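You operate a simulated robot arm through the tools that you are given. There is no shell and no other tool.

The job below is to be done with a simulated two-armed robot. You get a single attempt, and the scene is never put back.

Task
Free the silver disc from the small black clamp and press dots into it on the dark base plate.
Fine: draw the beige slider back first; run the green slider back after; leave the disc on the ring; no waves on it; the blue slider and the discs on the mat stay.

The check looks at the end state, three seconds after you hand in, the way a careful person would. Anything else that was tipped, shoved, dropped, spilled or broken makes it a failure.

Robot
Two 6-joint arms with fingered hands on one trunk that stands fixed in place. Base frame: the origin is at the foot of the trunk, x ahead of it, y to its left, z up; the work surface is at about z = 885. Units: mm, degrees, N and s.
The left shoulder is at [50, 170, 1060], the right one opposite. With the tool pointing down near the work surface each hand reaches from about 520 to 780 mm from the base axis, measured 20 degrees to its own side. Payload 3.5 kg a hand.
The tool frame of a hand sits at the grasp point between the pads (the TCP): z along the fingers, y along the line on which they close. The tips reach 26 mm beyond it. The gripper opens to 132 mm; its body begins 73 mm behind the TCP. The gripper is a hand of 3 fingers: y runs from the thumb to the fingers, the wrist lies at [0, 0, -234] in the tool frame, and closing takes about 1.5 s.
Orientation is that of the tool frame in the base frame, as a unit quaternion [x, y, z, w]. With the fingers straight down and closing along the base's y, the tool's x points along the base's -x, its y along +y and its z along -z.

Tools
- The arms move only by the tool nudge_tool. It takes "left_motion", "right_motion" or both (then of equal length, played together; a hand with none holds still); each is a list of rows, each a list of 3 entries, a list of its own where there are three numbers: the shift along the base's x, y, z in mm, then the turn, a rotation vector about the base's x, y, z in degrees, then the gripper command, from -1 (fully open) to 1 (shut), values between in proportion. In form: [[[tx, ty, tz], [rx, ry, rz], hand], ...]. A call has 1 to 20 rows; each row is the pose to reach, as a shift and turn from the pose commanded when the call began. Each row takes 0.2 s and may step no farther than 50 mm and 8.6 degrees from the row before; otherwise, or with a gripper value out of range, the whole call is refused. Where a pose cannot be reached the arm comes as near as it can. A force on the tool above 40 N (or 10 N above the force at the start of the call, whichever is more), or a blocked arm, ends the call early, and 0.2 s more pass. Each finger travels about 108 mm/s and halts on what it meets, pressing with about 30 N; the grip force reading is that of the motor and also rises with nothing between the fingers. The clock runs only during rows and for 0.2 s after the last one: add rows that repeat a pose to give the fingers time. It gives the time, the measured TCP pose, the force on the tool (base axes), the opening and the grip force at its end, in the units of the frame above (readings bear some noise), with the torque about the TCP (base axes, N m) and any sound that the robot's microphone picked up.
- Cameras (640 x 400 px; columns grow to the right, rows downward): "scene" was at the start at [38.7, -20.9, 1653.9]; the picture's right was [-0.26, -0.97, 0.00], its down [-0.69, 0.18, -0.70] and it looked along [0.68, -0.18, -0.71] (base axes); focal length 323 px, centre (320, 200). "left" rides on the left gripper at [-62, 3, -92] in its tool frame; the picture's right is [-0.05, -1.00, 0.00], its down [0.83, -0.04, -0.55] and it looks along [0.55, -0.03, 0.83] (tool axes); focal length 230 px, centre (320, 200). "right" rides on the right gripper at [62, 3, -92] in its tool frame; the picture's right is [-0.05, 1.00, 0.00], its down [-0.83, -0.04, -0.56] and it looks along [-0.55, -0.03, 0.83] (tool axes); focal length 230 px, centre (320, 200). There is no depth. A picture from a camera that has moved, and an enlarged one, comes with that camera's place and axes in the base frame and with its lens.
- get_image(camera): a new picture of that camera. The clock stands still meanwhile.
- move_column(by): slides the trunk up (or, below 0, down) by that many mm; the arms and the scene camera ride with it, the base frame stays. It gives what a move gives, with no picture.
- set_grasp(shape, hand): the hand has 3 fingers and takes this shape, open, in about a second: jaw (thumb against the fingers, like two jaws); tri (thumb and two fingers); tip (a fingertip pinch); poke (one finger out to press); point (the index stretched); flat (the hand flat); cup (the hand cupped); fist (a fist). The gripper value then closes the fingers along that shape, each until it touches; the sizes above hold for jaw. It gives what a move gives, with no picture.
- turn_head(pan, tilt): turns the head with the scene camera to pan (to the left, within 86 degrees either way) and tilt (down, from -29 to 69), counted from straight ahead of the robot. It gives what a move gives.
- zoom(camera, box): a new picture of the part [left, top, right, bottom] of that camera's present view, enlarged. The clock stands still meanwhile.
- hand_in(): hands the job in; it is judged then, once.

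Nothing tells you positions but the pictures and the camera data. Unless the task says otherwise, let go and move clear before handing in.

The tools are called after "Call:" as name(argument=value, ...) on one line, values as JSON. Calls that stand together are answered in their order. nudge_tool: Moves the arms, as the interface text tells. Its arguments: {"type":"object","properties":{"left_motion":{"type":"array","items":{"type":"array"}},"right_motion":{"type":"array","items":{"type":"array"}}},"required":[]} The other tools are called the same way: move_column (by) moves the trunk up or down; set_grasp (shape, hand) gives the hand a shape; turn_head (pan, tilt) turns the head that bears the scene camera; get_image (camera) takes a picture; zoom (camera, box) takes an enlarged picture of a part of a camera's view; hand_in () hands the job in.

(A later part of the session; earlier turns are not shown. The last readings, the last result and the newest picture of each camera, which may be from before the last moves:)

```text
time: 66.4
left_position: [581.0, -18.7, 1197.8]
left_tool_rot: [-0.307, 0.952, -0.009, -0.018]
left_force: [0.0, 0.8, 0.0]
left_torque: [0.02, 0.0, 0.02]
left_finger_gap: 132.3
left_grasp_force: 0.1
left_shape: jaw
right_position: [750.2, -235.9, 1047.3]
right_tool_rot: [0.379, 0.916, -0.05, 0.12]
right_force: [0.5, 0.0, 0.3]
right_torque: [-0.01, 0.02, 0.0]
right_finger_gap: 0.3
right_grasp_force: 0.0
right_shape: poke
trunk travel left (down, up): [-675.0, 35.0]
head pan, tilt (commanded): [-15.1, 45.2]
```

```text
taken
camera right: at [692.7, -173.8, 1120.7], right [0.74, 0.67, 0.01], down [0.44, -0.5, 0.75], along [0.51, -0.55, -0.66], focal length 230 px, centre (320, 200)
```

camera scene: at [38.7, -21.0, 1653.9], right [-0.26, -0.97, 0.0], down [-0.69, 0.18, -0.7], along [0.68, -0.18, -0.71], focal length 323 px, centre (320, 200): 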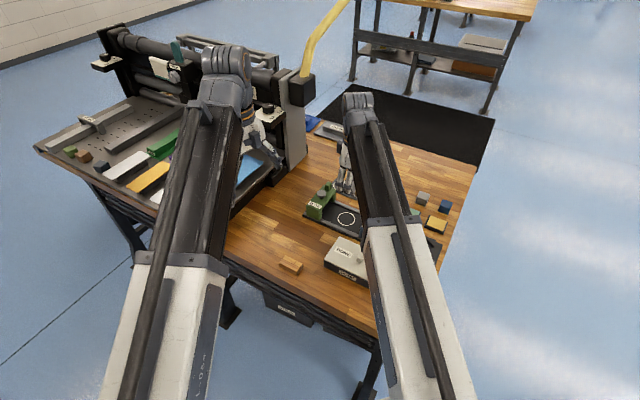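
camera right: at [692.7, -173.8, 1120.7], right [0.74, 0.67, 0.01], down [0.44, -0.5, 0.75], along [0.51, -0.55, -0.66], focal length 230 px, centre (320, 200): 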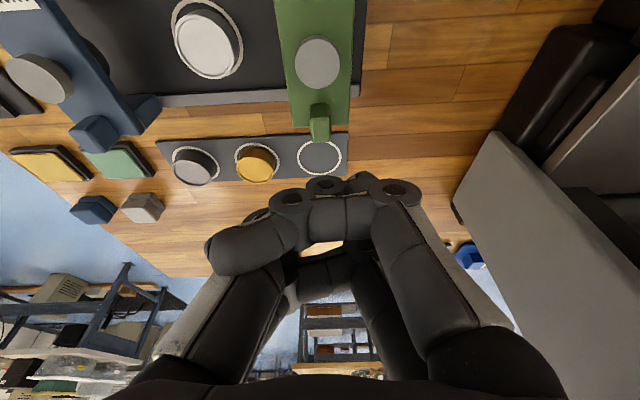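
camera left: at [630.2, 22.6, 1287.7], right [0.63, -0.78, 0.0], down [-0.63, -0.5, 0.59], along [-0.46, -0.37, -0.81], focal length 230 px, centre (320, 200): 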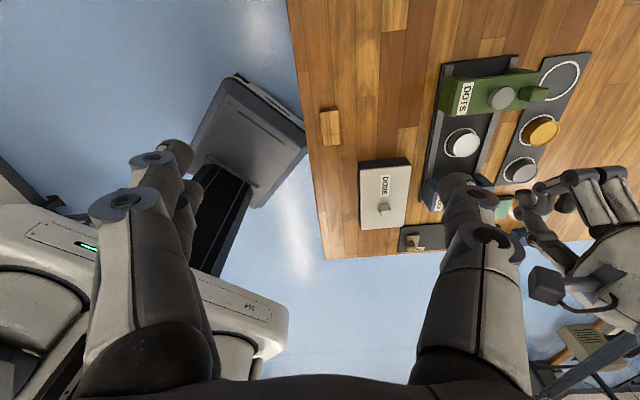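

Call:
zoom(camera="left", box=[500, 60, 640, 200])

Call:
zoom(camera="right", box=[150, 150, 500, 380])

Call:
zoom(camera="scene", box=[300, 110, 400, 210])

```text
2.86 times, centred on (570, 130) of left
camera zoom: at [630.2, 22.6, 1287.7], right [0.63, -0.78, 0.0], down [-0.63, -0.5, 0.59], along [-0.46, -0.37, -0.81], focal length 657 px, centre (-394, 400)
```

zoom: 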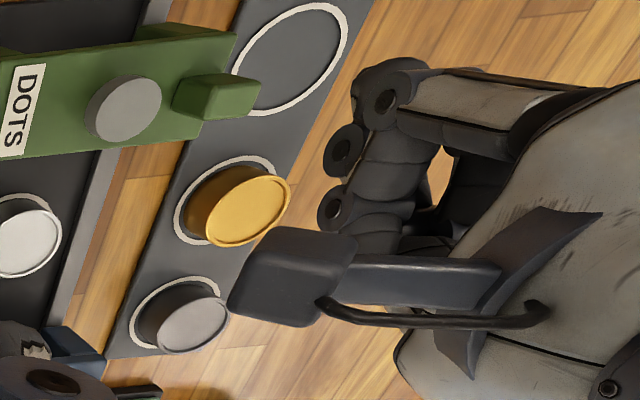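

```text
1.74 times, centred on (325, 265) of right
camera zoom: at [692.7, -173.8, 1120.7], right [0.74, 0.67, 0.01], down [0.44, -0.5, 0.75], along [0.51, -0.55, -0.66], focal length 400 px, centre (311, 87)
```

zoom: 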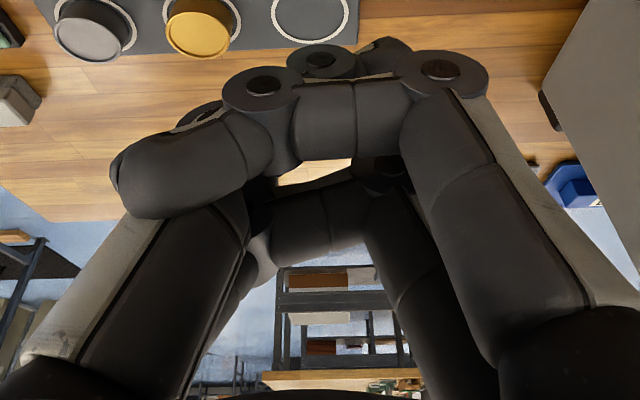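

```text
4.00 times, centred on (350, 160) of scene
camera zoom: at [38.7, -20.9, 1653.9], right [-0.26, -0.97, 0.0], down [-0.69, 0.18, -0.7], along [0.68, -0.18, -0.71], focal length 1292 px, centre (200, 360)
```

zoom: 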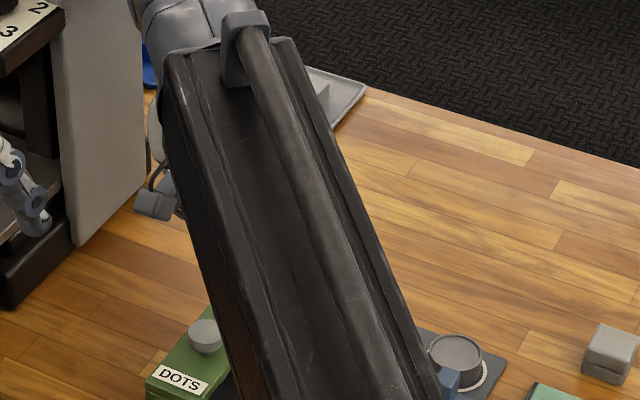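

The fingers are still hooked around the thumb. I'll try other shapes in free air, starting with flat, to see whether they separate.

Call:
set_grasp(hand="right", shape="flat")

Call:
get_image(camera="right")

```text
time: 67.3
left_position: [580.2, -18.7, 1198.7]
left_tool_rot: [-0.306, 0.952, -0.008, -0.017]
left_force: [-0.4, 0.4, 0.9]
left_torque: [0.02, -0.03, -0.03]
left_finger_gap: 132.1
left_grasp_force: 0.0
left_shape: jaw
right_position: [748.9, -235.0, 1047.3]
right_tool_rot: [0.379, 0.916, -0.05, 0.121]
right_force: [0.7, 1.1, 0.1]
right_torque: [-0.03, 0.02, 0.0]
right_finger_gap: 126.1
right_grasp_force: 0.1
right_shape: flat
trunk travel left (down, up): [-675.0, 35.0]
head pan, tilt (commanded): [-15.1, 45.2]
```

```text
taken
camera right: at [692.7, -173.8, 1120.7], right [0.74, 0.67, 0.01], down [0.44, -0.5, 0.75], along [0.51, -0.55, -0.66], focal length 230 px, centre (320, 200)
```

right: 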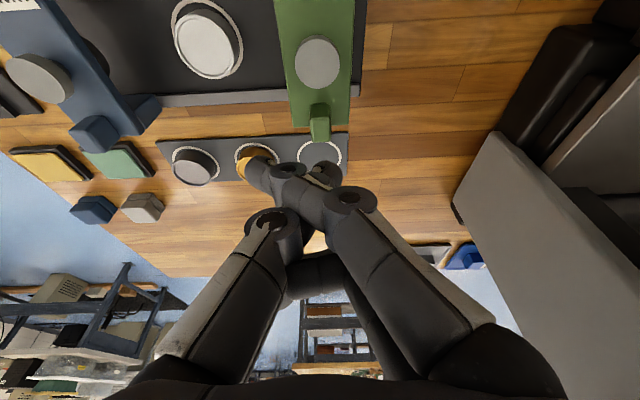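

Flat has nearly straightened them, though they still cross like scissors. I'll give it more time at full open.

Call:
nudge_tool(right_motion=[[[0, 0, 0], [0, 0, 0], -1], [[0, 0, 0], [0, 0, 0], -1], [[0, 0, 0], [0, 0, 0], -1], [[0, 0, 0], [0, 0, 0], -1], [[0, 0, 0], [0, 0, 0], -1], [[0, 0, 0], [0, 0, 0], -1], [[0, 0, 0], [0, 0, 0], -1]])

Call:
get_image(camera="right")

Call:
zoom(camera="left", box=[500, 60, 640, 200])

```text
time: 68.9
left_position: [580.2, -19.5, 1198.0]
left_tool_rot: [-0.306, 0.952, -0.009, -0.016]
left_force: [-0.2, -0.2, -0.3]
left_torque: [0.01, 0.02, 0.01]
left_finger_gap: 131.8
left_grasp_force: 0.0
left_shape: jaw
right_position: [749.6, -234.3, 1046.9]
right_tool_rot: [0.38, 0.916, -0.05, 0.121]
right_force: [0.4, -0.1, 0.3]
right_torque: [-0.04, 0.0, -0.03]
right_finger_gap: 126.1
right_grasp_force: 0.0
right_shape: flat
trunk travel left (down, up): [-675.0, 35.0]
head pan, tilt (commanded): [-15.1, 45.2]
```

```text
taken
camera right: at [692.7, -173.8, 1120.7], right [0.74, 0.67, 0.01], down [0.44, -0.5, 0.75], along [0.51, -0.55, -0.66], focal length 230 px, centre (320, 200)
```

right: 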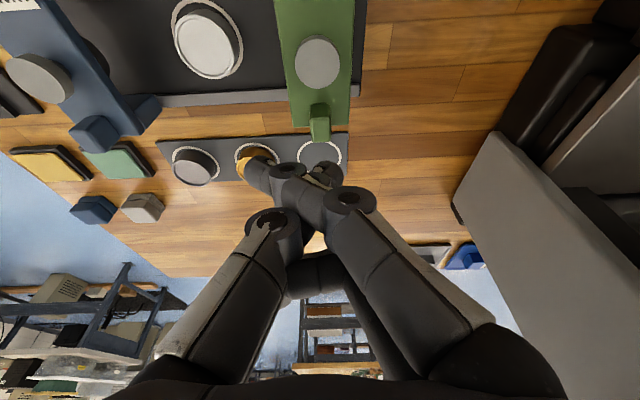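

```text
2.86 times, centred on (570, 130) of left
camera zoom: at [630.2, 22.6, 1287.7], right [0.63, -0.78, 0.0], down [-0.63, -0.5, 0.59], along [-0.46, -0.37, -0.81], focal length 657 px, centre (-394, 400)
```

zoom: 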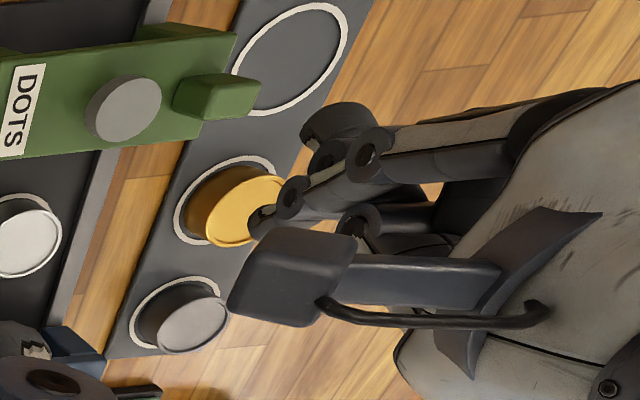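

Call:
set_grasp(hand="right", shape="tri")

Call:
nudge_tool(right_motion=[[[0, 0, 0], [0, 0, 0], -1], [[0, 0, 0], [0, 0, 0], -1], [[0, 0, 0], [0, 0, 0], -1], [[0, 0, 0], [0, 0, 0], -1], [[0, 0, 0], [0, 0, 0], -1]])

Call:
get_image(camera="right")

```text
time: 69.8
left_position: [579.0, -19.1, 1199.0]
left_tool_rot: [-0.307, 0.952, -0.009, -0.017]
left_force: [0.7, -0.6, 0.4]
left_torque: [0.01, 0.02, 0.02]
left_finger_gap: 131.9
left_grasp_force: 0.1
left_shape: jaw
right_position: [750.0, -234.3, 1046.8]
right_tool_rot: [0.379, 0.916, -0.05, 0.12]
right_force: [-0.1, -0.7, 0.0]
right_torque: [-0.03, 0.0, -0.01]
right_finger_gap: 95.2
right_grasp_force: 0.0
right_shape: tri
trunk travel left (down, up): [-675.0, 35.0]
head pan, tilt (commanded): [-15.1, 45.2]
```

```text
time: 71.0
left_position: [580.5, -19.2, 1197.7]
left_tool_rot: [-0.306, 0.952, -0.009, -0.017]
left_force: [-0.1, -0.3, -1.1]
left_torque: [0.02, 0.01, -0.03]
left_finger_gap: 131.8
left_grasp_force: 0.0
left_shape: jaw
right_position: [749.8, -235.2, 1047.2]
right_tool_rot: [0.38, 0.916, -0.05, 0.12]
right_force: [-0.4, 0.4, 0.2]
right_torque: [-0.01, 0.02, -0.03]
right_finger_gap: 95.0
right_grasp_force: 0.0
right_shape: tri
trunk travel left (down, up): [-675.0, 35.0]
head pan, tilt (commanded): [-15.1, 45.2]
```

```text
taken
camera right: at [692.7, -173.8, 1120.7], right [0.74, 0.67, 0.01], down [0.44, -0.5, 0.75], along [0.51, -0.55, -0.66], focal length 230 px, centre (320, 200)
```

right: 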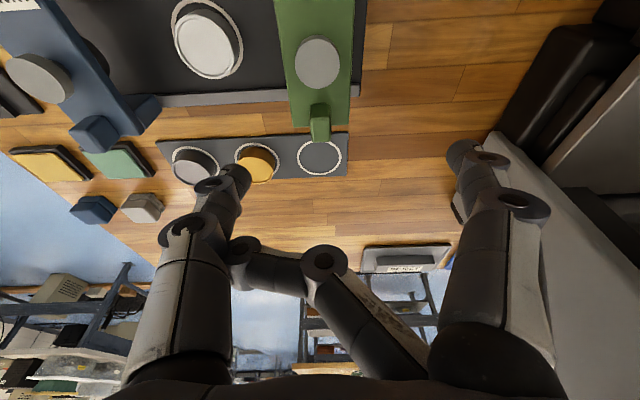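

Tri freed the index finger, leaving only the middle finger hooked behind the thumb, the same state as my first tip test. Closing and reopening cleared that before, so I'll repeat it.

Call:
nudge_tool(right_motion=[[[0, 0, 0], [0, 0, 0], 1], [[0, 0, 0], [0, 0, 0], 1], [[0, 0, 0], [0, 0, 0], 1], [[0, 0, 0], [0, 0, 0], 1], [[0, 0, 0], [0, 0, 0], 1], [[0, 0, 0], [0, 0, 0], 1], [[0, 0, 0], [0, 0, 0], 1], [[0, 0, 0], [0, 0, 0], 1]])

Call:
get_image(camera="right")

Call:
set_grasp(hand="right", shape="jaw")

Call:
nudge_tool(right_motion=[[[0, 0, 0], [0, 0, 0], -1], [[0, 0, 0], [0, 0, 0], -1], [[0, 0, 0], [0, 0, 0], -1], [[0, 0, 0], [0, 0, 0], -1]])

Call:
get_image(camera="right")

```text
time: 72.8
left_position: [579.2, -18.2, 1198.4]
left_tool_rot: [-0.307, 0.952, -0.01, -0.017]
left_force: [0.0, 0.4, -0.6]
left_torque: [0.0, -0.01, -0.01]
left_finger_gap: 131.9
left_grasp_force: 0.0
left_shape: jaw
right_position: [750.0, -234.3, 1047.6]
right_tool_rot: [0.379, 0.916, -0.051, 0.12]
right_force: [0.4, 0.6, 0.4]
right_torque: [0.0, -0.01, 0.02]
right_finger_gap: 0.2
right_grasp_force: 30.1
right_shape: tri
trunk travel left (down, up): [-675.0, 35.0]
head pan, tilt (commanded): [-15.1, 45.2]
```

```text
taken
camera right: at [692.7, -173.9, 1120.7], right [0.74, 0.67, 0.01], down [0.44, -0.5, 0.75], along [0.51, -0.55, -0.66], focal length 230 px, centre (320, 200)
```

right: 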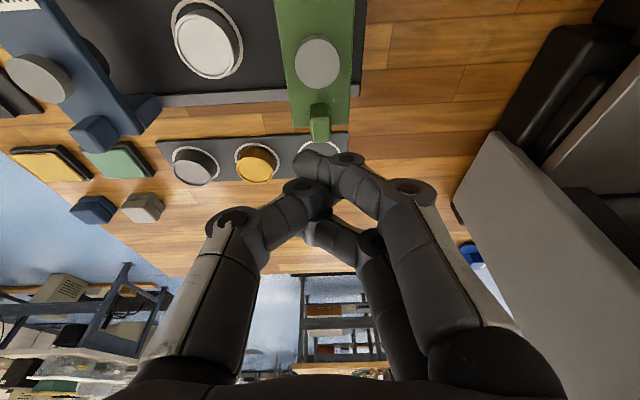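

```text
time: 73.7
left_position: [580.4, -18.5, 1198.7]
left_tool_rot: [-0.306, 0.952, -0.01, -0.017]
left_force: [-0.2, 0.4, -0.1]
left_torque: [0.01, -0.03, 0.0]
left_finger_gap: 131.9
left_grasp_force: 0.2
left_shape: jaw
right_position: [748.9, -234.0, 1047.1]
right_tool_rot: [0.379, 0.916, -0.05, 0.12]
right_force: [0.3, 0.3, 0.6]
right_torque: [0.02, -0.01, 0.02]
right_finger_gap: 131.8
right_grasp_force: 0.1
right_shape: jaw
trunk travel left (down, up): [-675.0, 35.0]
head pan, tilt (commanded): [-15.1, 45.2]
```

```text
time: 74.7
left_position: [580.5, -18.2, 1198.5]
left_tool_rot: [-0.306, 0.952, -0.009, -0.018]
left_force: [-0.1, 0.8, 0.3]
left_torque: [0.01, -0.03, -0.01]
left_finger_gap: 132.1
left_grasp_force: 0.1
left_shape: jaw
right_position: [749.8, -235.0, 1047.6]
right_tool_rot: [0.38, 0.916, -0.05, 0.121]
right_force: [0.3, -0.4, -0.5]
right_torque: [0.02, -0.03, -0.01]
right_finger_gap: 131.7
right_grasp_force: 0.1
right_shape: jaw
trunk travel left (down, up): [-675.0, 35.0]
head pan, tilt (commanded): [-15.1, 45.2]
```

```text
taken
camera right: at [692.7, -173.8, 1120.7], right [0.74, 0.67, 0.01], down [0.44, -0.5, 0.75], along [0.51, -0.55, -0.66], focal length 230 px, centre (320, 200)
```

right: 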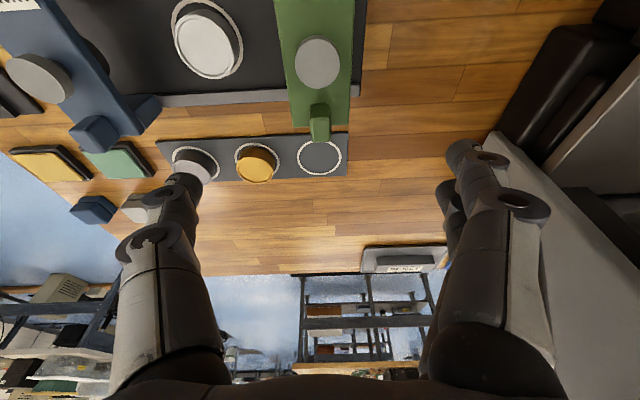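

The hand is free and fully open again, and I won't use fist or point any more. I'll zoom in to re-check the handle's position from here.

Call:
zoom(camera="right", box=[250, 20, 390, 180])

Call:
zoom(camera="left", box=[470, 60, 570, 130])

```text
2.50 times, centred on (320, 100) of right
camera zoom: at [692.7, -173.8, 1120.7], right [0.74, 0.67, 0.01], down [0.44, -0.5, 0.75], along [0.51, -0.55, -0.66], focal length 575 px, centre (320, 450)
```

zoom: 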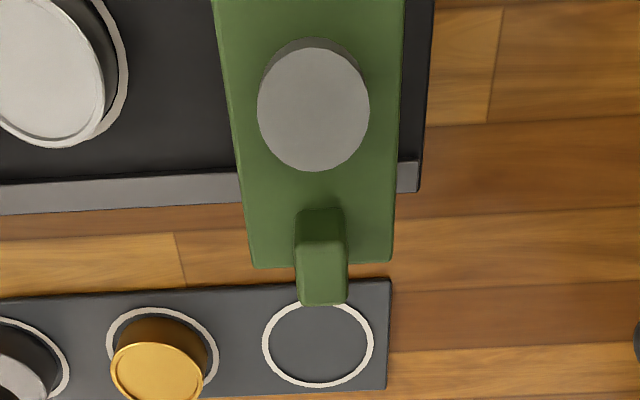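

```text
5.71 times, centred on (520, 95) of left
camera zoom: at [630.2, 22.6, 1287.7], right [0.63, -0.78, 0.0], down [-0.63, -0.5, 0.59], along [-0.46, -0.37, -0.81], focal length 1315 px, centre (-823, 800)
```

zoom: 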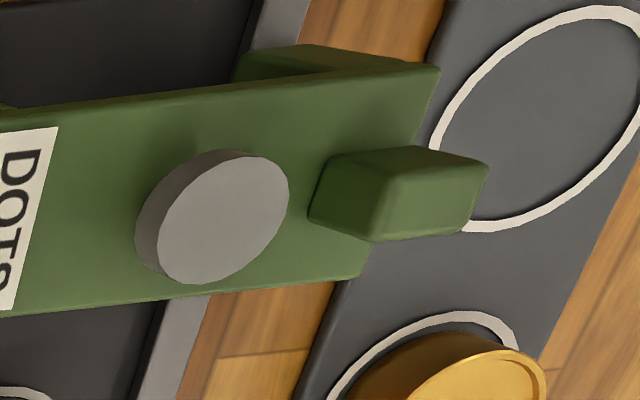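

The handle is confirmed at about (758.4, -243). I'll descend around it with the jaw partly closed.

Call:
nudge_tool(right_motion=[[[2, -2, -10], [0, 0, 0], 0.1], [[4, -4, -20], [0, 0, 0], 0.2], [[5.9, -5.3, -30], [0, 0, 0], 0.2], [[5.9, -5.3, -40], [0, 0, 0], 0.2], [[5.9, -5.3, -50], [0, 0, 0], 0.2], [[5.9, -5.3, -50], [0, 0, 0], 0.2]])

Call:
get_image(camera="right")

Call:
zoom(camera="left", box=[460, 50, 600, 160])

```text
time: 76.1
left_position: [580.1, -18.2, 1199.6]
left_tool_rot: [-0.306, 0.952, -0.01, -0.017]
left_force: [0.4, 0.5, -0.6]
left_torque: [-0.03, -0.02, 0.04]
left_finger_gap: 132.0
left_grasp_force: 0.1
left_shape: jaw
right_position: [756.3, -240.1, 995.7]
right_tool_rot: [0.379, 0.916, -0.05, 0.12]
right_force: [0.2, -0.3, -0.4]
right_torque: [0.05, 0.01, 0.0]
right_finger_gap: 53.1
right_grasp_force: 0.0
right_shape: jaw
trunk travel left (down, up): [-675.0, 35.0]
head pan, tilt (commanded): [-15.1, 45.2]
```

```text
taken
camera right: at [699.5, -179.6, 1071.0], right [0.74, 0.67, 0.01], down [0.44, -0.5, 0.75], along [0.51, -0.55, -0.66], focal length 230 px, centre (320, 200)
```

right: 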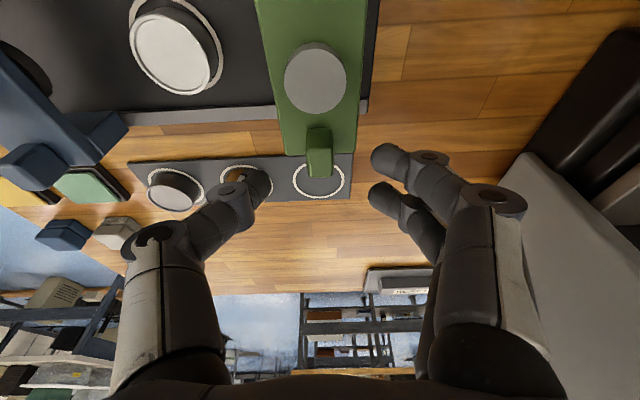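

```text
3.64 times, centred on (530, 105) of left
camera zoom: at [630.2, 22.6, 1287.7], right [0.63, -0.78, 0.0], down [-0.63, -0.5, 0.59], along [-0.46, -0.37, -0.81], focal length 837 px, centre (-444, 546)
```

zoom: 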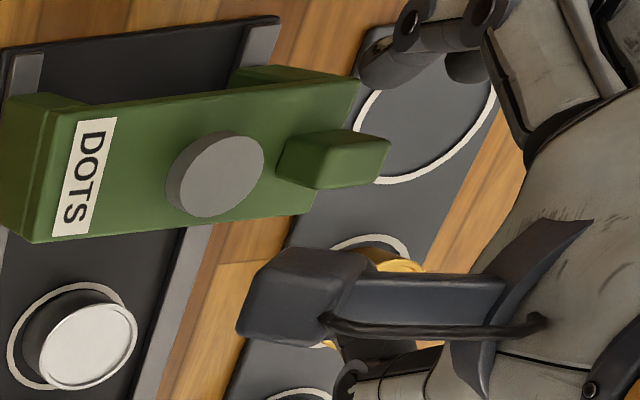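

Aligned. I'll descend the remaining 23 mm and close gently on the handle.

Call:
nudge_tool(right_motion=[[[-0.5, 0.4, -8], [0, 0, 0], 0.2], [[-0.5, 0.4, -16], [0, 0, 0], 0.2], [[-0.5, 0.4, -23], [0, 0, 0], 0.2], [[-0.5, 0.4, -23], [0, 0, 0], 0.4], [[-0.5, 0.4, -23], [0, 0, 0], 0.5], [[-0.5, 0.4, -23], [0, 0, 0], 0.5]])

Call:
zoom(camera="right", box=[210, 60, 450, 260])

Call:
zoom(camera="left", box=[460, 50, 600, 160])

```text
time: 77.5
left_position: [579.7, -19.3, 1197.7]
left_tool_rot: [-0.306, 0.952, -0.008, -0.018]
left_force: [-0.4, 0.4, 0.7]
left_torque: [-0.01, 0.02, -0.01]
left_finger_gap: 131.9
left_grasp_force: 0.2
left_shape: jaw
right_position: [755.7, -239.8, 974.1]
right_tool_rot: [0.379, 0.916, -0.051, 0.121]
right_force: [0.2, -0.3, 0.1]
right_torque: [0.02, 0.02, -0.02]
right_finger_gap: 33.5
right_grasp_force: 0.0
right_shape: jaw
trunk travel left (down, up): [-675.0, 35.0]
head pan, tilt (commanded): [-15.1, 45.2]
```

```text
2.00 times, centred on (330, 160) of right
camera zoom: at [698.8, -179.2, 1047.9], right [0.74, 0.67, 0.01], down [0.44, -0.5, 0.75], along [0.51, -0.55, -0.66], focal length 460 px, centre (300, 280)
```

zoom: 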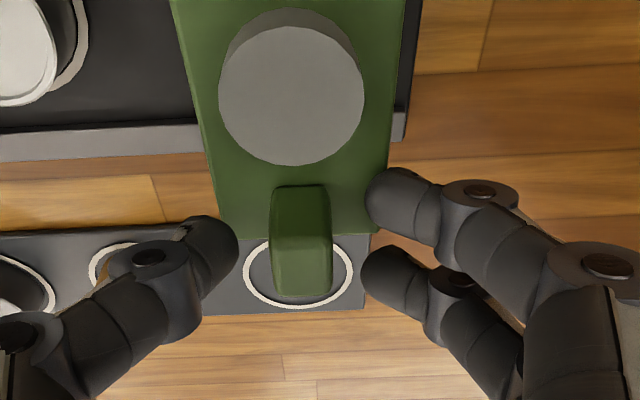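

```text
3.64 times, centred on (530, 105) of left
camera zoom: at [630.2, 22.6, 1287.6], right [0.63, -0.78, 0.0], down [-0.63, -0.5, 0.59], along [-0.46, -0.37, -0.81], focal length 837 px, centre (-444, 546)
```

zoom: 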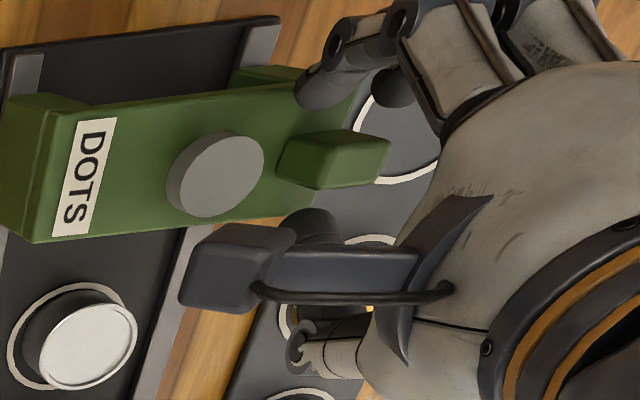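

Centred. I'll close on the handle.

Call:
nudge_tool(right_motion=[[[0, 0, 0], [0, 0, 0], 0.6], [[0, 0, 0], [0, 0, 0], 0.7], [[0, 0, 0], [0, 0, 0], 0.8], [[0, 0, 0], [0, 0, 0], 1], [[0, 0, 0], [0, 0, 0], 1], [[0, 0, 0], [0, 0, 0], 1]])

Call:
zoom(camera="right", box=[210, 60, 450, 260])

Call:
zoom(camera="left", box=[460, 50, 600, 160])

```text
time: 78.9
left_position: [580.4, -19.8, 1197.9]
left_tool_rot: [-0.306, 0.952, -0.009, -0.017]
left_force: [-0.4, 0.2, -0.2]
left_torque: [0.04, 0.01, -0.02]
left_finger_gap: 131.7
left_grasp_force: 0.1
left_shape: jaw
right_position: [756.3, -240.4, 974.3]
right_tool_rot: [0.379, 0.916, -0.05, 0.121]
right_force: [0.1, -0.8, -1.5]
right_torque: [0.19, -0.09, -0.01]
right_finger_gap: 15.5
right_grasp_force: 29.8
right_shape: jaw
trunk travel left (down, up): [-675.0, 35.0]
head pan, tilt (commanded): [-15.1, 45.2]
```

```text
2.00 times, centred on (330, 160) of right
camera zoom: at [698.9, -179.3, 1047.8], right [0.74, 0.67, 0.01], down [0.44, -0.5, 0.75], along [0.51, -0.55, -0.66], focal length 460 px, centre (300, 280)
```

zoom: 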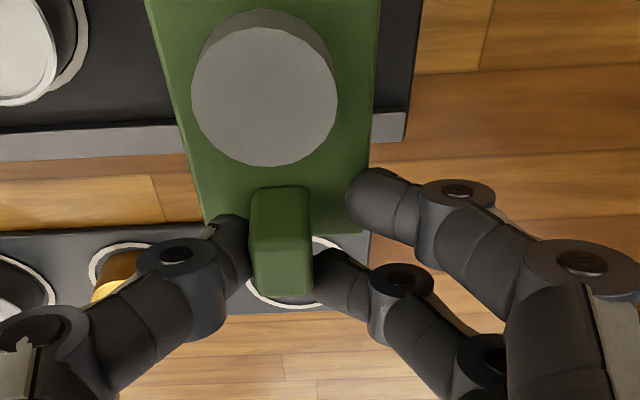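

```text
3.64 times, centred on (530, 105) of left
camera zoom: at [630.3, 22.5, 1287.6], right [0.63, -0.78, 0.0], down [-0.63, -0.5, 0.59], along [-0.46, -0.37, -0.81], focal length 837 px, centre (-444, 546)
```

zoom: 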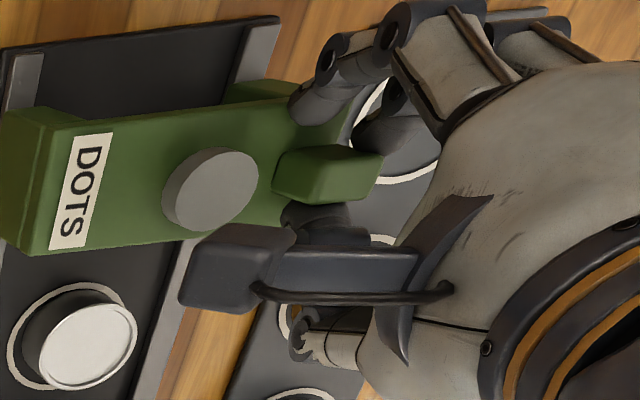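

The handle is gripped; closing nudged the gantry about 5 mm along its rail, which does no harm. I'll slide it along (-0.71, -0.71) toward the disc, first half.

Call:
nudge_tool(right_motion=[[[-3.5, -3.5, 0], [0, 0, 0], 1], [[-7, -7, 0], [0, 0, 0], 1], [[-10.6, -10.6, 0], [0, 0, 0], 1], [[-14.1, -14.1, 0], [0, 0, 0], 1], [[-17.7, -17.7, 0], [0, 0, 0], 1], [[-21.2, -21.2, 0], [0, 0, 0], 1], [[-24.7, -24.7, 0], [0, 0, 0], 1], [[-28.3, -28.3, 0], [0, 0, 0], 1]])

Call:
get_image(camera="right")

Call:
zoom(camera="left", box=[430, 50, 590, 190])

```text
time: 80.7
left_position: [580.8, -19.2, 1198.8]
left_tool_rot: [-0.307, 0.952, -0.009, -0.017]
left_force: [-0.7, -0.6, -0.2]
left_torque: [-0.02, 0.03, 0.0]
left_finger_gap: 131.9
left_grasp_force: 0.0
left_shape: jaw
right_position: [728.0, -270.2, 974.4]
right_tool_rot: [0.38, 0.916, -0.05, 0.12]
right_force: [-0.6, -1.3, -1.0]
right_torque: [0.16, -0.14, 0.0]
right_finger_gap: 15.2
right_grasp_force: 30.6
right_shape: jaw
trunk travel left (down, up): [-675.0, 35.0]
head pan, tilt (commanded): [-15.1, 45.2]
```

```text
taken
camera right: at [670.6, -207.7, 1047.8], right [0.74, 0.67, 0.01], down [0.44, -0.5, 0.75], along [0.51, -0.55, -0.66], focal length 230 px, centre (320, 200)
```

right: 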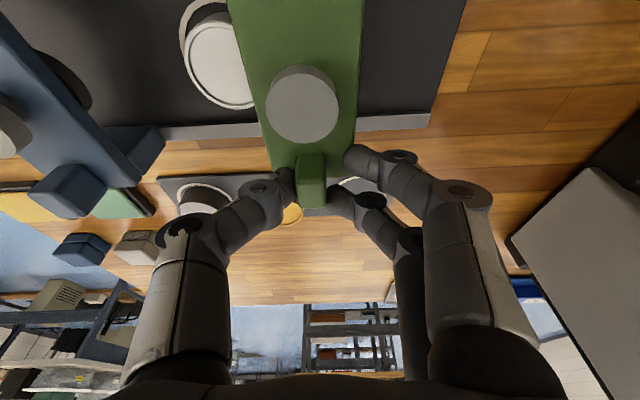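

```text
2.86 times, centred on (510, 120) of left
camera zoom: at [630.3, 22.3, 1287.6], right [0.63, -0.78, 0.0], down [-0.63, -0.5, 0.59], along [-0.46, -0.37, -0.81], focal length 657 px, centre (-223, 429)
```

zoom: 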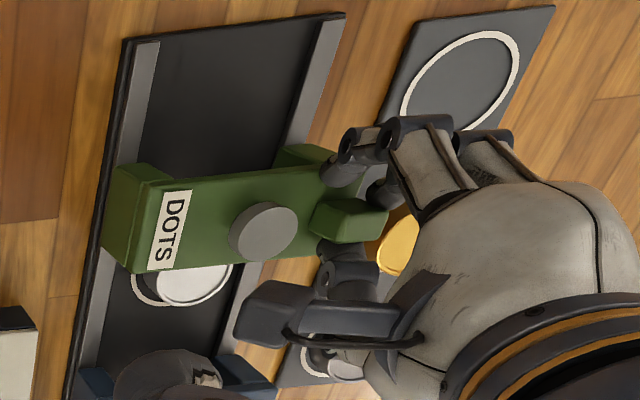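

It slides smoothly with almost no drag. I'll go on for another 36 mm and then fine-align.

Call:
nudge_tool(right_motion=[[[-3.5, -3.5, 0], [0, 0, 0], 1], [[-7, -7, 0], [0, 0, 0], 1], [[-10.6, -10.6, 0], [0, 0, 0], 1], [[-14.1, -14.1, 0], [0, 0, 0], 1], [[-17.7, -17.7, 0], [0, 0, 0], 1], [[-21.2, -21.2, 0], [0, 0, 0], 1], [[-23.5, -23.5, 0], [0, 0, 0], 1], [[-25.5, -25.5, 0], [0, 0, 0], 1]])

Call:
get_image(camera="right")

Call:
zoom(camera="left", box=[430, 50, 590, 190])

```text
time: 82.5
left_position: [581.0, -18.8, 1199.2]
left_tool_rot: [-0.306, 0.952, -0.009, -0.017]
left_force: [-0.8, -0.1, -0.5]
left_torque: [-0.03, -0.02, 0.01]
left_finger_gap: 131.9
left_grasp_force: 0.1
left_shape: jaw
right_position: [702.7, -294.5, 973.7]
right_tool_rot: [0.379, 0.916, -0.049, 0.12]
right_force: [-2.7, 1.1, 0.4]
right_torque: [0.23, -0.04, 0.06]
right_finger_gap: 15.4
right_grasp_force: 29.9
right_shape: jaw
trunk travel left (down, up): [-675.0, 35.0]
head pan, tilt (commanded): [-15.1, 45.2]
```

```text
taken
camera right: at [645.2, -233.1, 1047.7], right [0.74, 0.67, 0.01], down [0.44, -0.5, 0.75], along [0.51, -0.55, -0.66], focal length 230 px, centre (320, 200)
```

right: 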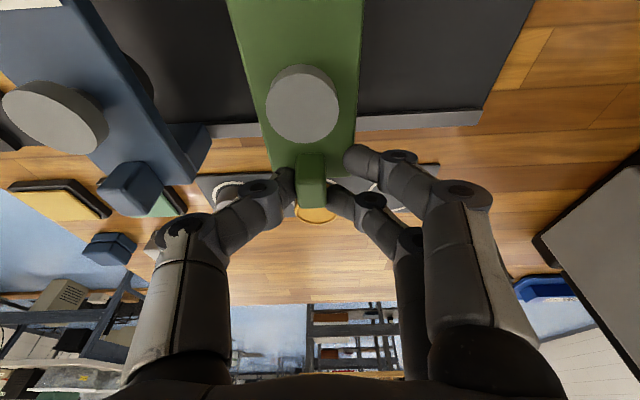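

```text
2.86 times, centred on (510, 120) of left
camera zoom: at [629.9, 22.7, 1287.8], right [0.63, -0.78, 0.0], down [-0.63, -0.5, 0.59], along [-0.46, -0.37, -0.81], focal length 657 px, centre (-223, 429)
```

zoom: 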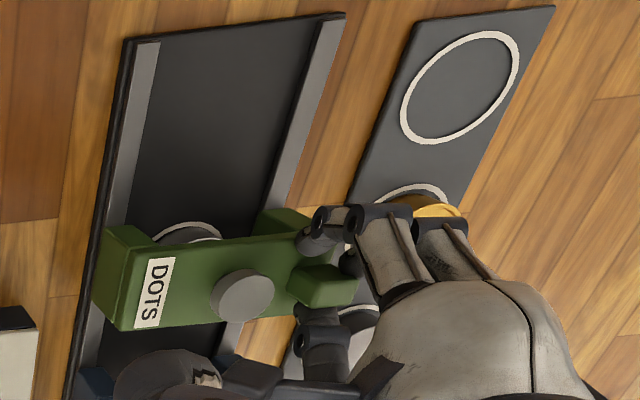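

By my measurements the button needs about 7 mm more to sit over the disc centre. I'll move that and check from several views.

Call:
nudge_tool(right_motion=[[[-1.5, -1.5, 0], [0, 0, 0], 1], [[-3, -3, 0], [0, 0, 0], 1], [[-4.2, -4.2, 0], [0, 0, 0], 1], [[-5.2, -5.2, 0], [0, 0, 0], 1]])

Call:
zoom(camera="right", box=[200, 0, 500, 220])

Call:
zoom(camera="left", box=[430, 50, 590, 190])

Call:
zoom(camera="scene", box=[290, 160, 420, 260])

```text
time: 83.5
left_position: [580.0, -18.9, 1198.2]
left_tool_rot: [-0.306, 0.952, -0.009, -0.017]
left_force: [0.1, -0.2, 0.5]
left_torque: [0.01, -0.02, 0.0]
left_finger_gap: 132.1
left_grasp_force: 0.1
left_shape: jaw
right_position: [697.1, -299.8, 974.8]
right_tool_rot: [0.379, 0.916, -0.05, 0.12]
right_force: [0.5, 1.8, -1.4]
right_torque: [0.2, -0.07, 0.02]
right_finger_gap: 15.6
right_grasp_force: 30.0
right_shape: jaw
trunk travel left (down, up): [-675.0, 35.0]
head pan, tilt (commanded): [-15.1, 45.2]
```

```text
1.82 times, centred on (350, 110) of right
camera zoom: at [640.1, -238.2, 1047.8], right [0.74, 0.67, 0.01], down [0.44, -0.5, 0.75], along [0.51, -0.55, -0.66], focal length 418 px, centre (266, 364)
```

zoom: 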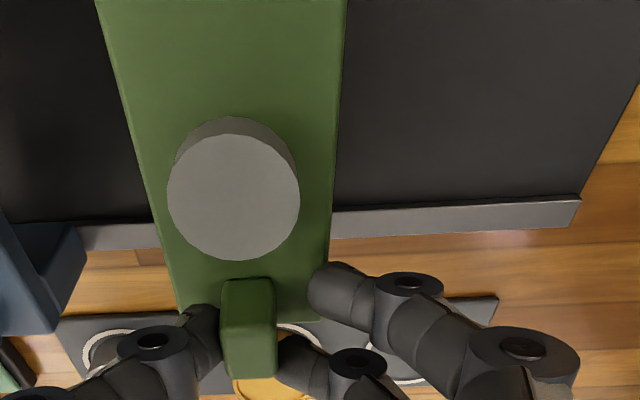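

```text
2.86 times, centred on (510, 120) of left
camera zoom: at [630.2, 22.6, 1287.6], right [0.63, -0.78, 0.0], down [-0.63, -0.5, 0.59], along [-0.46, -0.37, -0.81], focal length 657 px, centre (-223, 429)
```

zoom: 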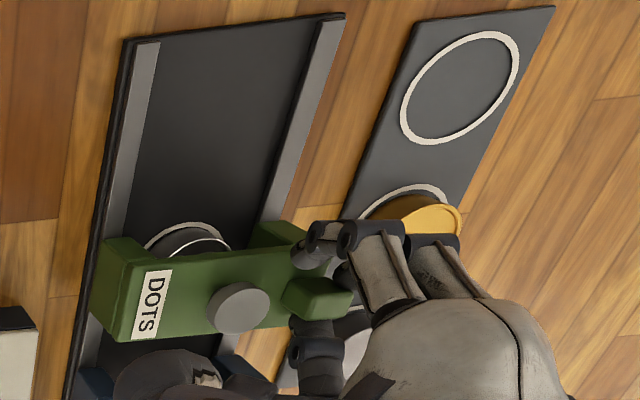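

```text
4.00 times, centred on (355, 210) of scene
camera zoom: at [38.7, -20.8, 1653.9], right [-0.26, -0.97, 0.0], down [-0.69, 0.18, -0.7], along [0.68, -0.18, -0.71], focal length 1292 px, centre (180, 160)
```

zoom: 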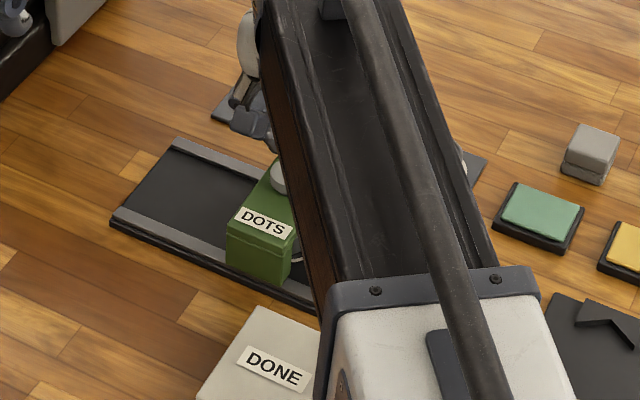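

The button is within about 1 mm of being directly over the disc. I'll trim that millimetre, open, and rise clear of the handle.

Call:
nudge_tool(right_motion=[[[-0.7, -0.7, 0], [0, 0, 0], 1], [[-0.7, -0.7, 0], [0, 0, 0], 1], [[-0.7, -0.7, 0], [0, 0, 0], 0.7], [[-0.7, -0.7, 0], [0, 0, 0], 0.5], [[-0.7, -0.7, 0], [0, 0, 0], 0.3], [[-0.7, -0.7, 0], [0, 0, 0], 0.2], [[-0.7, -0.7, 0], [0, 0, 0], 0.2], [[-0.7, -0.7, 15], [0, 0, 0], 0.2], [[-0.7, -0.7, 30], [0, 0, 0], 0.2], [[-0.7, -0.7, 50], [0, 0, 0], 0.2], [[-0.7, -0.7, 70], [0, 0, 0], 0.2], [[-0.7, -0.7, 70], [0, 0, 0], 0.2]])

Call:
get_image(camera="right")

Call:
zoom(camera="left", box=[430, 50, 590, 190])

```text
time: 86.1
left_position: [579.4, -18.4, 1198.6]
left_tool_rot: [-0.307, 0.951, -0.008, -0.017]
left_force: [-0.2, 0.3, -0.2]
left_torque: [0.0, -0.01, 0.01]
left_finger_gap: 131.8
left_grasp_force: 0.0
left_shape: jaw
right_position: [695.0, -300.1, 1042.3]
right_tool_rot: [0.38, 0.916, -0.05, 0.12]
right_force: [-1.1, 0.2, 0.1]
right_torque: [0.0, 0.05, 0.01]
right_finger_gap: 52.3
right_grasp_force: 0.0
right_shape: jaw
trunk travel left (down, up): [-675.0, 35.0]
head pan, tilt (commanded): [-15.1, 45.2]
```

```text
taken
camera right: at [638.8, -238.7, 1116.8], right [0.74, 0.67, 0.01], down [0.44, -0.5, 0.75], along [0.51, -0.55, -0.66], focal length 230 px, centre (320, 200)
```

right: 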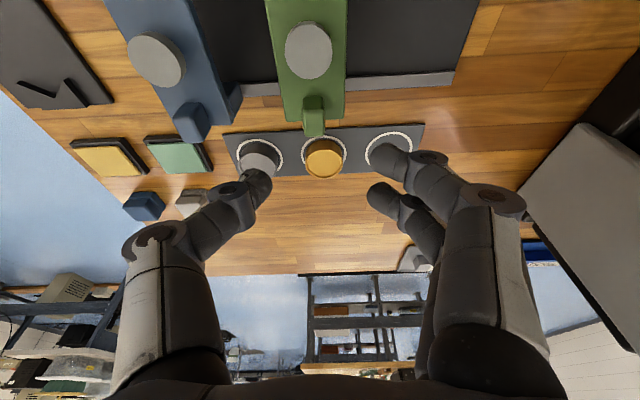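

```text
2.86 times, centred on (510, 120) of left
camera zoom: at [630.2, 22.6, 1287.6], right [0.63, -0.78, 0.0], down [-0.63, -0.5, 0.59], along [-0.46, -0.37, -0.81], focal length 657 px, centre (-223, 429)
```

zoom: 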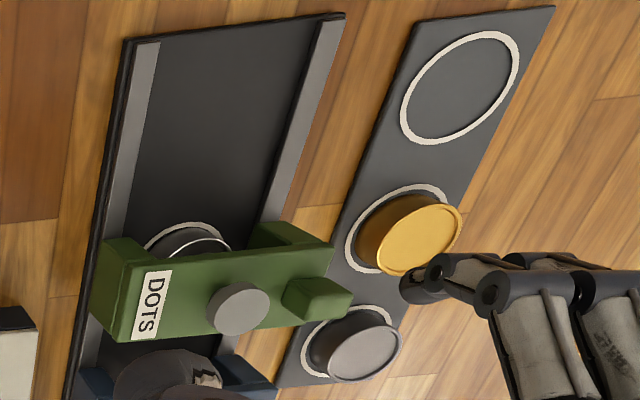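

The gantry stayed put, with its button at about (665.3, -275) over the disc. I'll bring the hand upright above the button and take the poke shape at a safe height.

Call:
nudge_tool(right_motion=[[[-6, 5, 2], [2.1, 2.1, 0], 0.1], [[-12, 10, 4], [4.2, 4.2, 0], 0.1], [[-18, 15, 4], [6.4, 6.4, 0], 0.1], [[-24, 20, 4], [8.5, 8.5, 0], 0.1], [[-30.5, 24.8, 4], [10.6, 10.6, 0], 0.1], [[-30.5, 24.8, 4], [10.6, 10.6, 0], 0.1]])

Call:
set_grasp(hand="right", shape="poke")

Call:
get_image(camera="right")

Call:
get_image(camera="left")

```text
time: 87.5
left_position: [579.6, -18.8, 1198.4]
left_tool_rot: [-0.306, 0.952, -0.009, -0.017]
left_force: [-0.2, 0.0, -0.1]
left_torque: [0.03, -0.01, -0.01]
left_finger_gap: 131.8
left_grasp_force: 0.1
left_shape: jaw
right_position: [666.1, -273.6, 1047.8]
right_tool_rot: [0.382, 0.924, 0.0, 0.0]
right_force: [0.1, -0.8, -0.9]
right_torque: [0.0, 0.0, -0.02]
right_finger_gap: 59.1
right_grasp_force: 0.3
right_shape: jaw
trunk travel left (down, up): [-675.0, 35.0]
head pan, tilt (commanded): [-15.1, 45.2]
```

```text
time: 88.4
left_position: [579.1, -19.2, 1198.6]
left_tool_rot: [-0.306, 0.952, -0.01, -0.017]
left_force: [0.9, -0.2, 0.3]
left_torque: [-0.01, 0.01, 0.01]
left_finger_gap: 132.0
left_grasp_force: 0.1
left_shape: jaw
right_position: [666.6, -274.5, 1048.1]
right_tool_rot: [0.383, 0.924, 0.0, 0.0]
right_force: [-0.5, -0.5, 0.5]
right_torque: [0.07, -0.01, -0.01]
right_finger_gap: 0.3
right_grasp_force: 0.0
right_shape: poke
trunk travel left (down, up): [-675.0, 35.0]
head pan, tilt (commanded): [-15.1, 45.2]
```

```text
taken
camera right: at [624.3, -228.9, 1140.8], right [0.74, 0.67, 0.0], down [0.56, -0.62, 0.56], along [0.37, -0.41, -0.83], focal length 230 px, centre (320, 200)
```

right: 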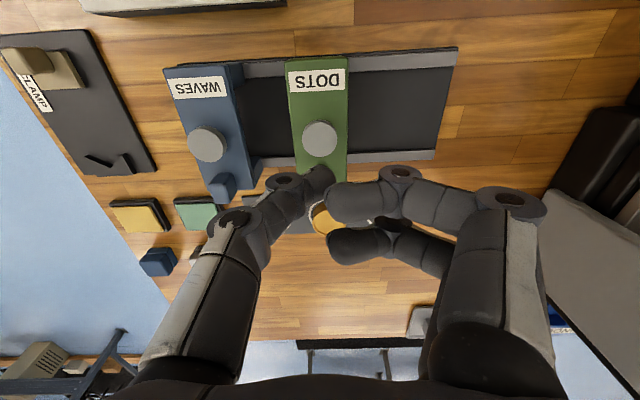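

```text
taken
camera left: at [630.2, 22.6, 1287.7], right [0.63, -0.78, 0.0], down [-0.63, -0.5, 0.59], along [-0.46, -0.37, -0.81], focal length 230 px, centre (320, 200)
```

left: 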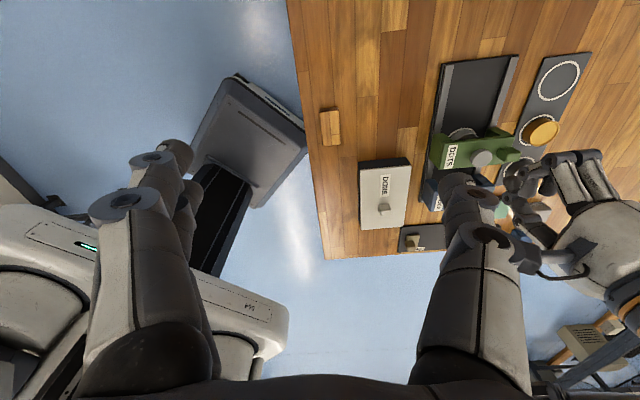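

Poke looks right and the hand is centred above the button. I'll look closely at the thumb tip before descending.

Call:
zoom(camera="right", box=[200, 130, 440, 290])

Call:
zoom(camera="left", box=[430, 120, 600, 260])

```text
2.50 times, centred on (320, 210) of right
camera zoom: at [624.3, -228.9, 1140.8], right [0.74, 0.67, 0.0], down [0.56, -0.62, 0.56], along [0.37, -0.41, -0.83], focal length 575 px, centre (320, 175)
```

zoom: 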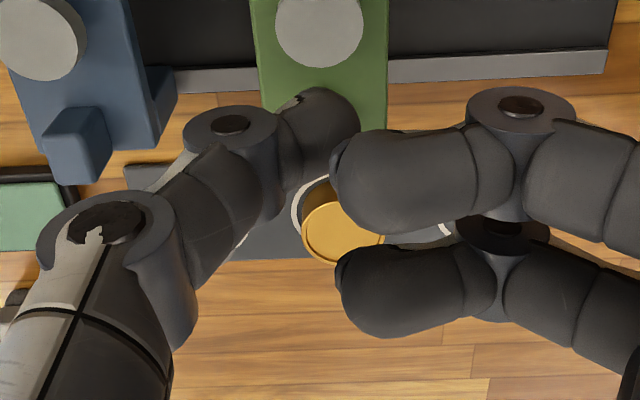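

```text
2.86 times, centred on (515, 190) of left
camera zoom: at [630.2, 22.6, 1287.7], right [0.63, -0.78, 0.0], down [-0.63, -0.5, 0.59], along [-0.46, -0.37, -0.81], focal length 657 px, centre (-237, 229)
```

zoom: 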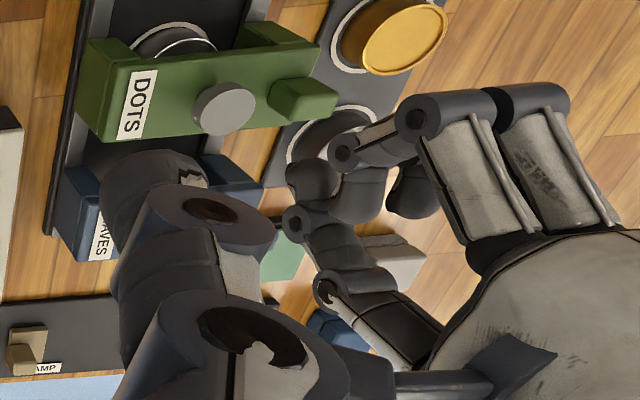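

In poke the thumb's last joint lies flat along the closing axis. If that axis were along the rails, pressing could drag the gantry, so I'll turn the hand to +45° yaw and tilt it about 12° so the thumb tip is lowest.

Call:
nudge_tool(right_motion=[[[0, 0, 5], [0, 0, 7.5], -1], [[0, 0, 5], [0, 0, 15], -1], [[0, 0, 5], [0, 0, 22.5], -1], [[0, 0, 5], [0, 0, 30], -1], [[0, 0, 5], [0, 0, 37.5], -1], [[0, 0, 5], [0, 0, 45], -1], [[0, 0, 5], [0, 0, 52.5], -1], [[0, 0, 5], [0, 0, 60], -1], [[0, 0, 5], [0, 0, 67.5], -1], [[0, 0, 5], [0, 0, 75], -1], [[-1, 1, 5], [0, 0, 82.5], -1], [[-2.7, 1.8, 5], [0, 0, 90], -1], [[-2.7, 1.8, 5], [0, 0, 90], -1]])

Call:
nudge_tool(right_motion=[[[0, 0, 0], [-3, -3, 0], -1], [[0, 0, 0], [-6, -6, 0], -1], [[0, 0, 0], [-8.5, -8.5, 0], -1], [[0, 0, -15], [-8.5, -8.5, 0], -1], [[0, 0, -25], [-8.5, -8.5, 0], -1], [[0, 0, -25], [-8.5, -8.5, 0], -1]])

Call:
get_image(camera="right")

Call:
zoom(camera="left", box=[430, 90, 600, 230])

```text
time: 91.2
left_position: [578.9, -19.2, 1199.1]
left_tool_rot: [-0.307, 0.951, -0.009, -0.017]
left_force: [0.5, -0.1, 0.0]
left_torque: [-0.01, 0.01, 0.0]
left_finger_gap: 131.6
left_grasp_force: 0.0
left_shape: jaw
right_position: [662.9, -273.9, 1052.7]
right_tool_rot: [-0.384, 0.923, 0.0, 0.001]
right_force: [0.0, -0.2, 0.1]
right_torque: [-0.04, 0.0, 0.01]
right_finger_gap: 0.2
right_grasp_force: 0.1
right_shape: poke
trunk travel left (down, up): [-675.0, 35.0]
head pan, tilt (commanded): [-15.1, 45.2]
```

```text
time: 92.6
left_position: [580.3, -18.1, 1197.6]
left_tool_rot: [-0.307, 0.952, -0.009, -0.018]
left_force: [-0.3, 0.3, 0.7]
left_torque: [0.03, 0.02, 0.01]
left_finger_gap: 131.9
left_grasp_force: 0.1
left_shape: jaw
right_position: [663.6, -273.0, 1027.7]
right_tool_rot: [-0.38, 0.919, -0.096, 0.04]
right_force: [0.0, -0.3, -0.9]
right_torque: [0.02, 0.01, -0.04]
right_finger_gap: 0.0
right_grasp_force: 0.0
right_shape: poke
trunk travel left (down, up): [-675.0, 35.0]
head pan, tilt (commanded): [-15.1, 45.2]
```

```text
taken
camera right: at [603.3, -301.0, 1117.6], right [-0.65, 0.73, -0.21], down [0.54, 0.64, 0.55], along [0.53, 0.25, -0.81], focal length 230 px, centre (320, 200)
```

right: 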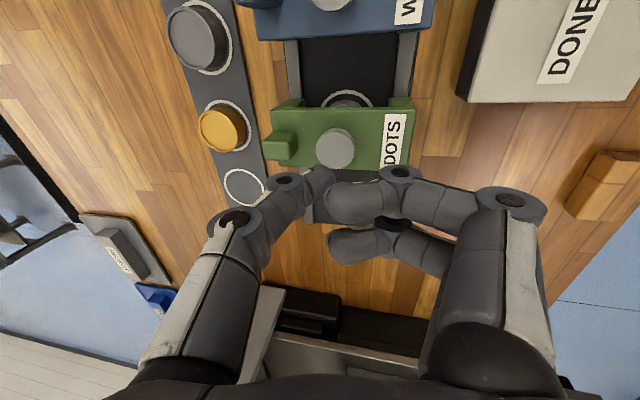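

```text
2.86 times, centred on (515, 160) of left
camera zoom: at [630.2, 22.6, 1287.7], right [0.63, -0.78, 0.0], down [-0.63, -0.5, 0.59], along [-0.46, -0.37, -0.81], focal length 657 px, centre (-237, 314)
```

zoom: 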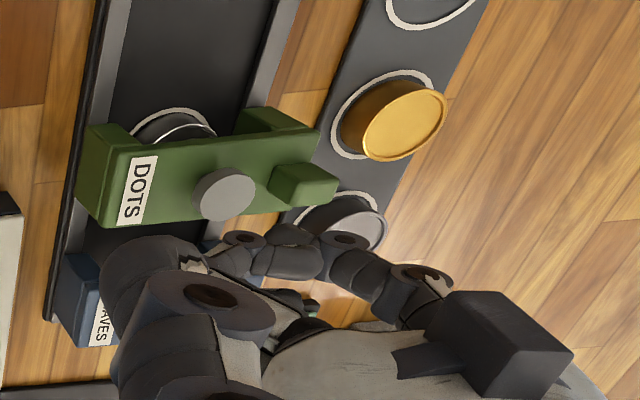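

Call:
zoom(camera="right", box=[230, 60, 450, 240])

Call:
zoom(camera="left", box=[440, 110, 530, 190])

```text
2.22 times, centred on (340, 150) of right
camera zoom: at [603.3, -301.0, 1117.6], right [-0.65, 0.73, -0.21], down [0.54, 0.64, 0.55], along [0.53, 0.25, -0.81], focal length 511 px, centre (276, 311)
```

zoom: 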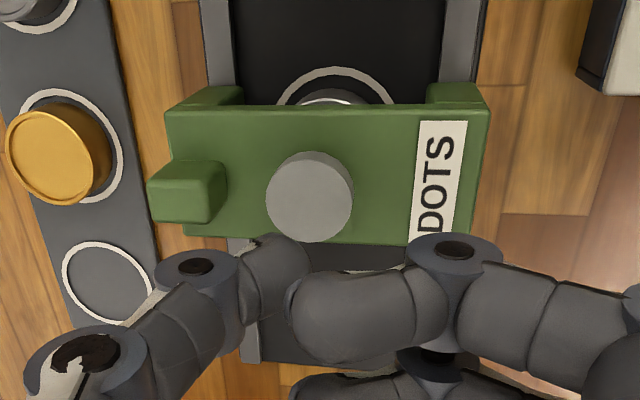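

```text
5.00 times, centred on (485, 150) of left
camera zoom: at [630.2, 22.6, 1287.7], right [0.63, -0.78, 0.0], down [-0.63, -0.5, 0.59], along [-0.46, -0.37, -0.81], focal length 1150 px, centre (-505, 450)
```

zoom: 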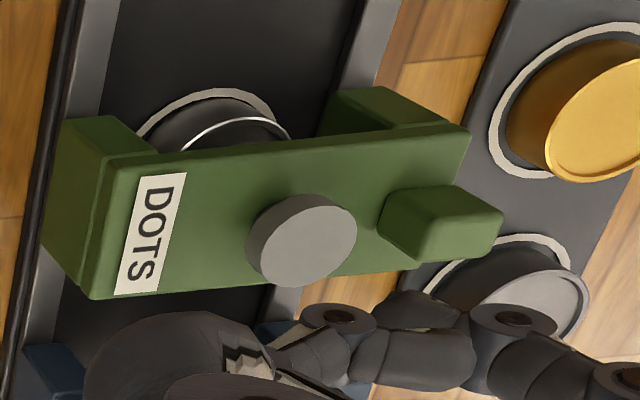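

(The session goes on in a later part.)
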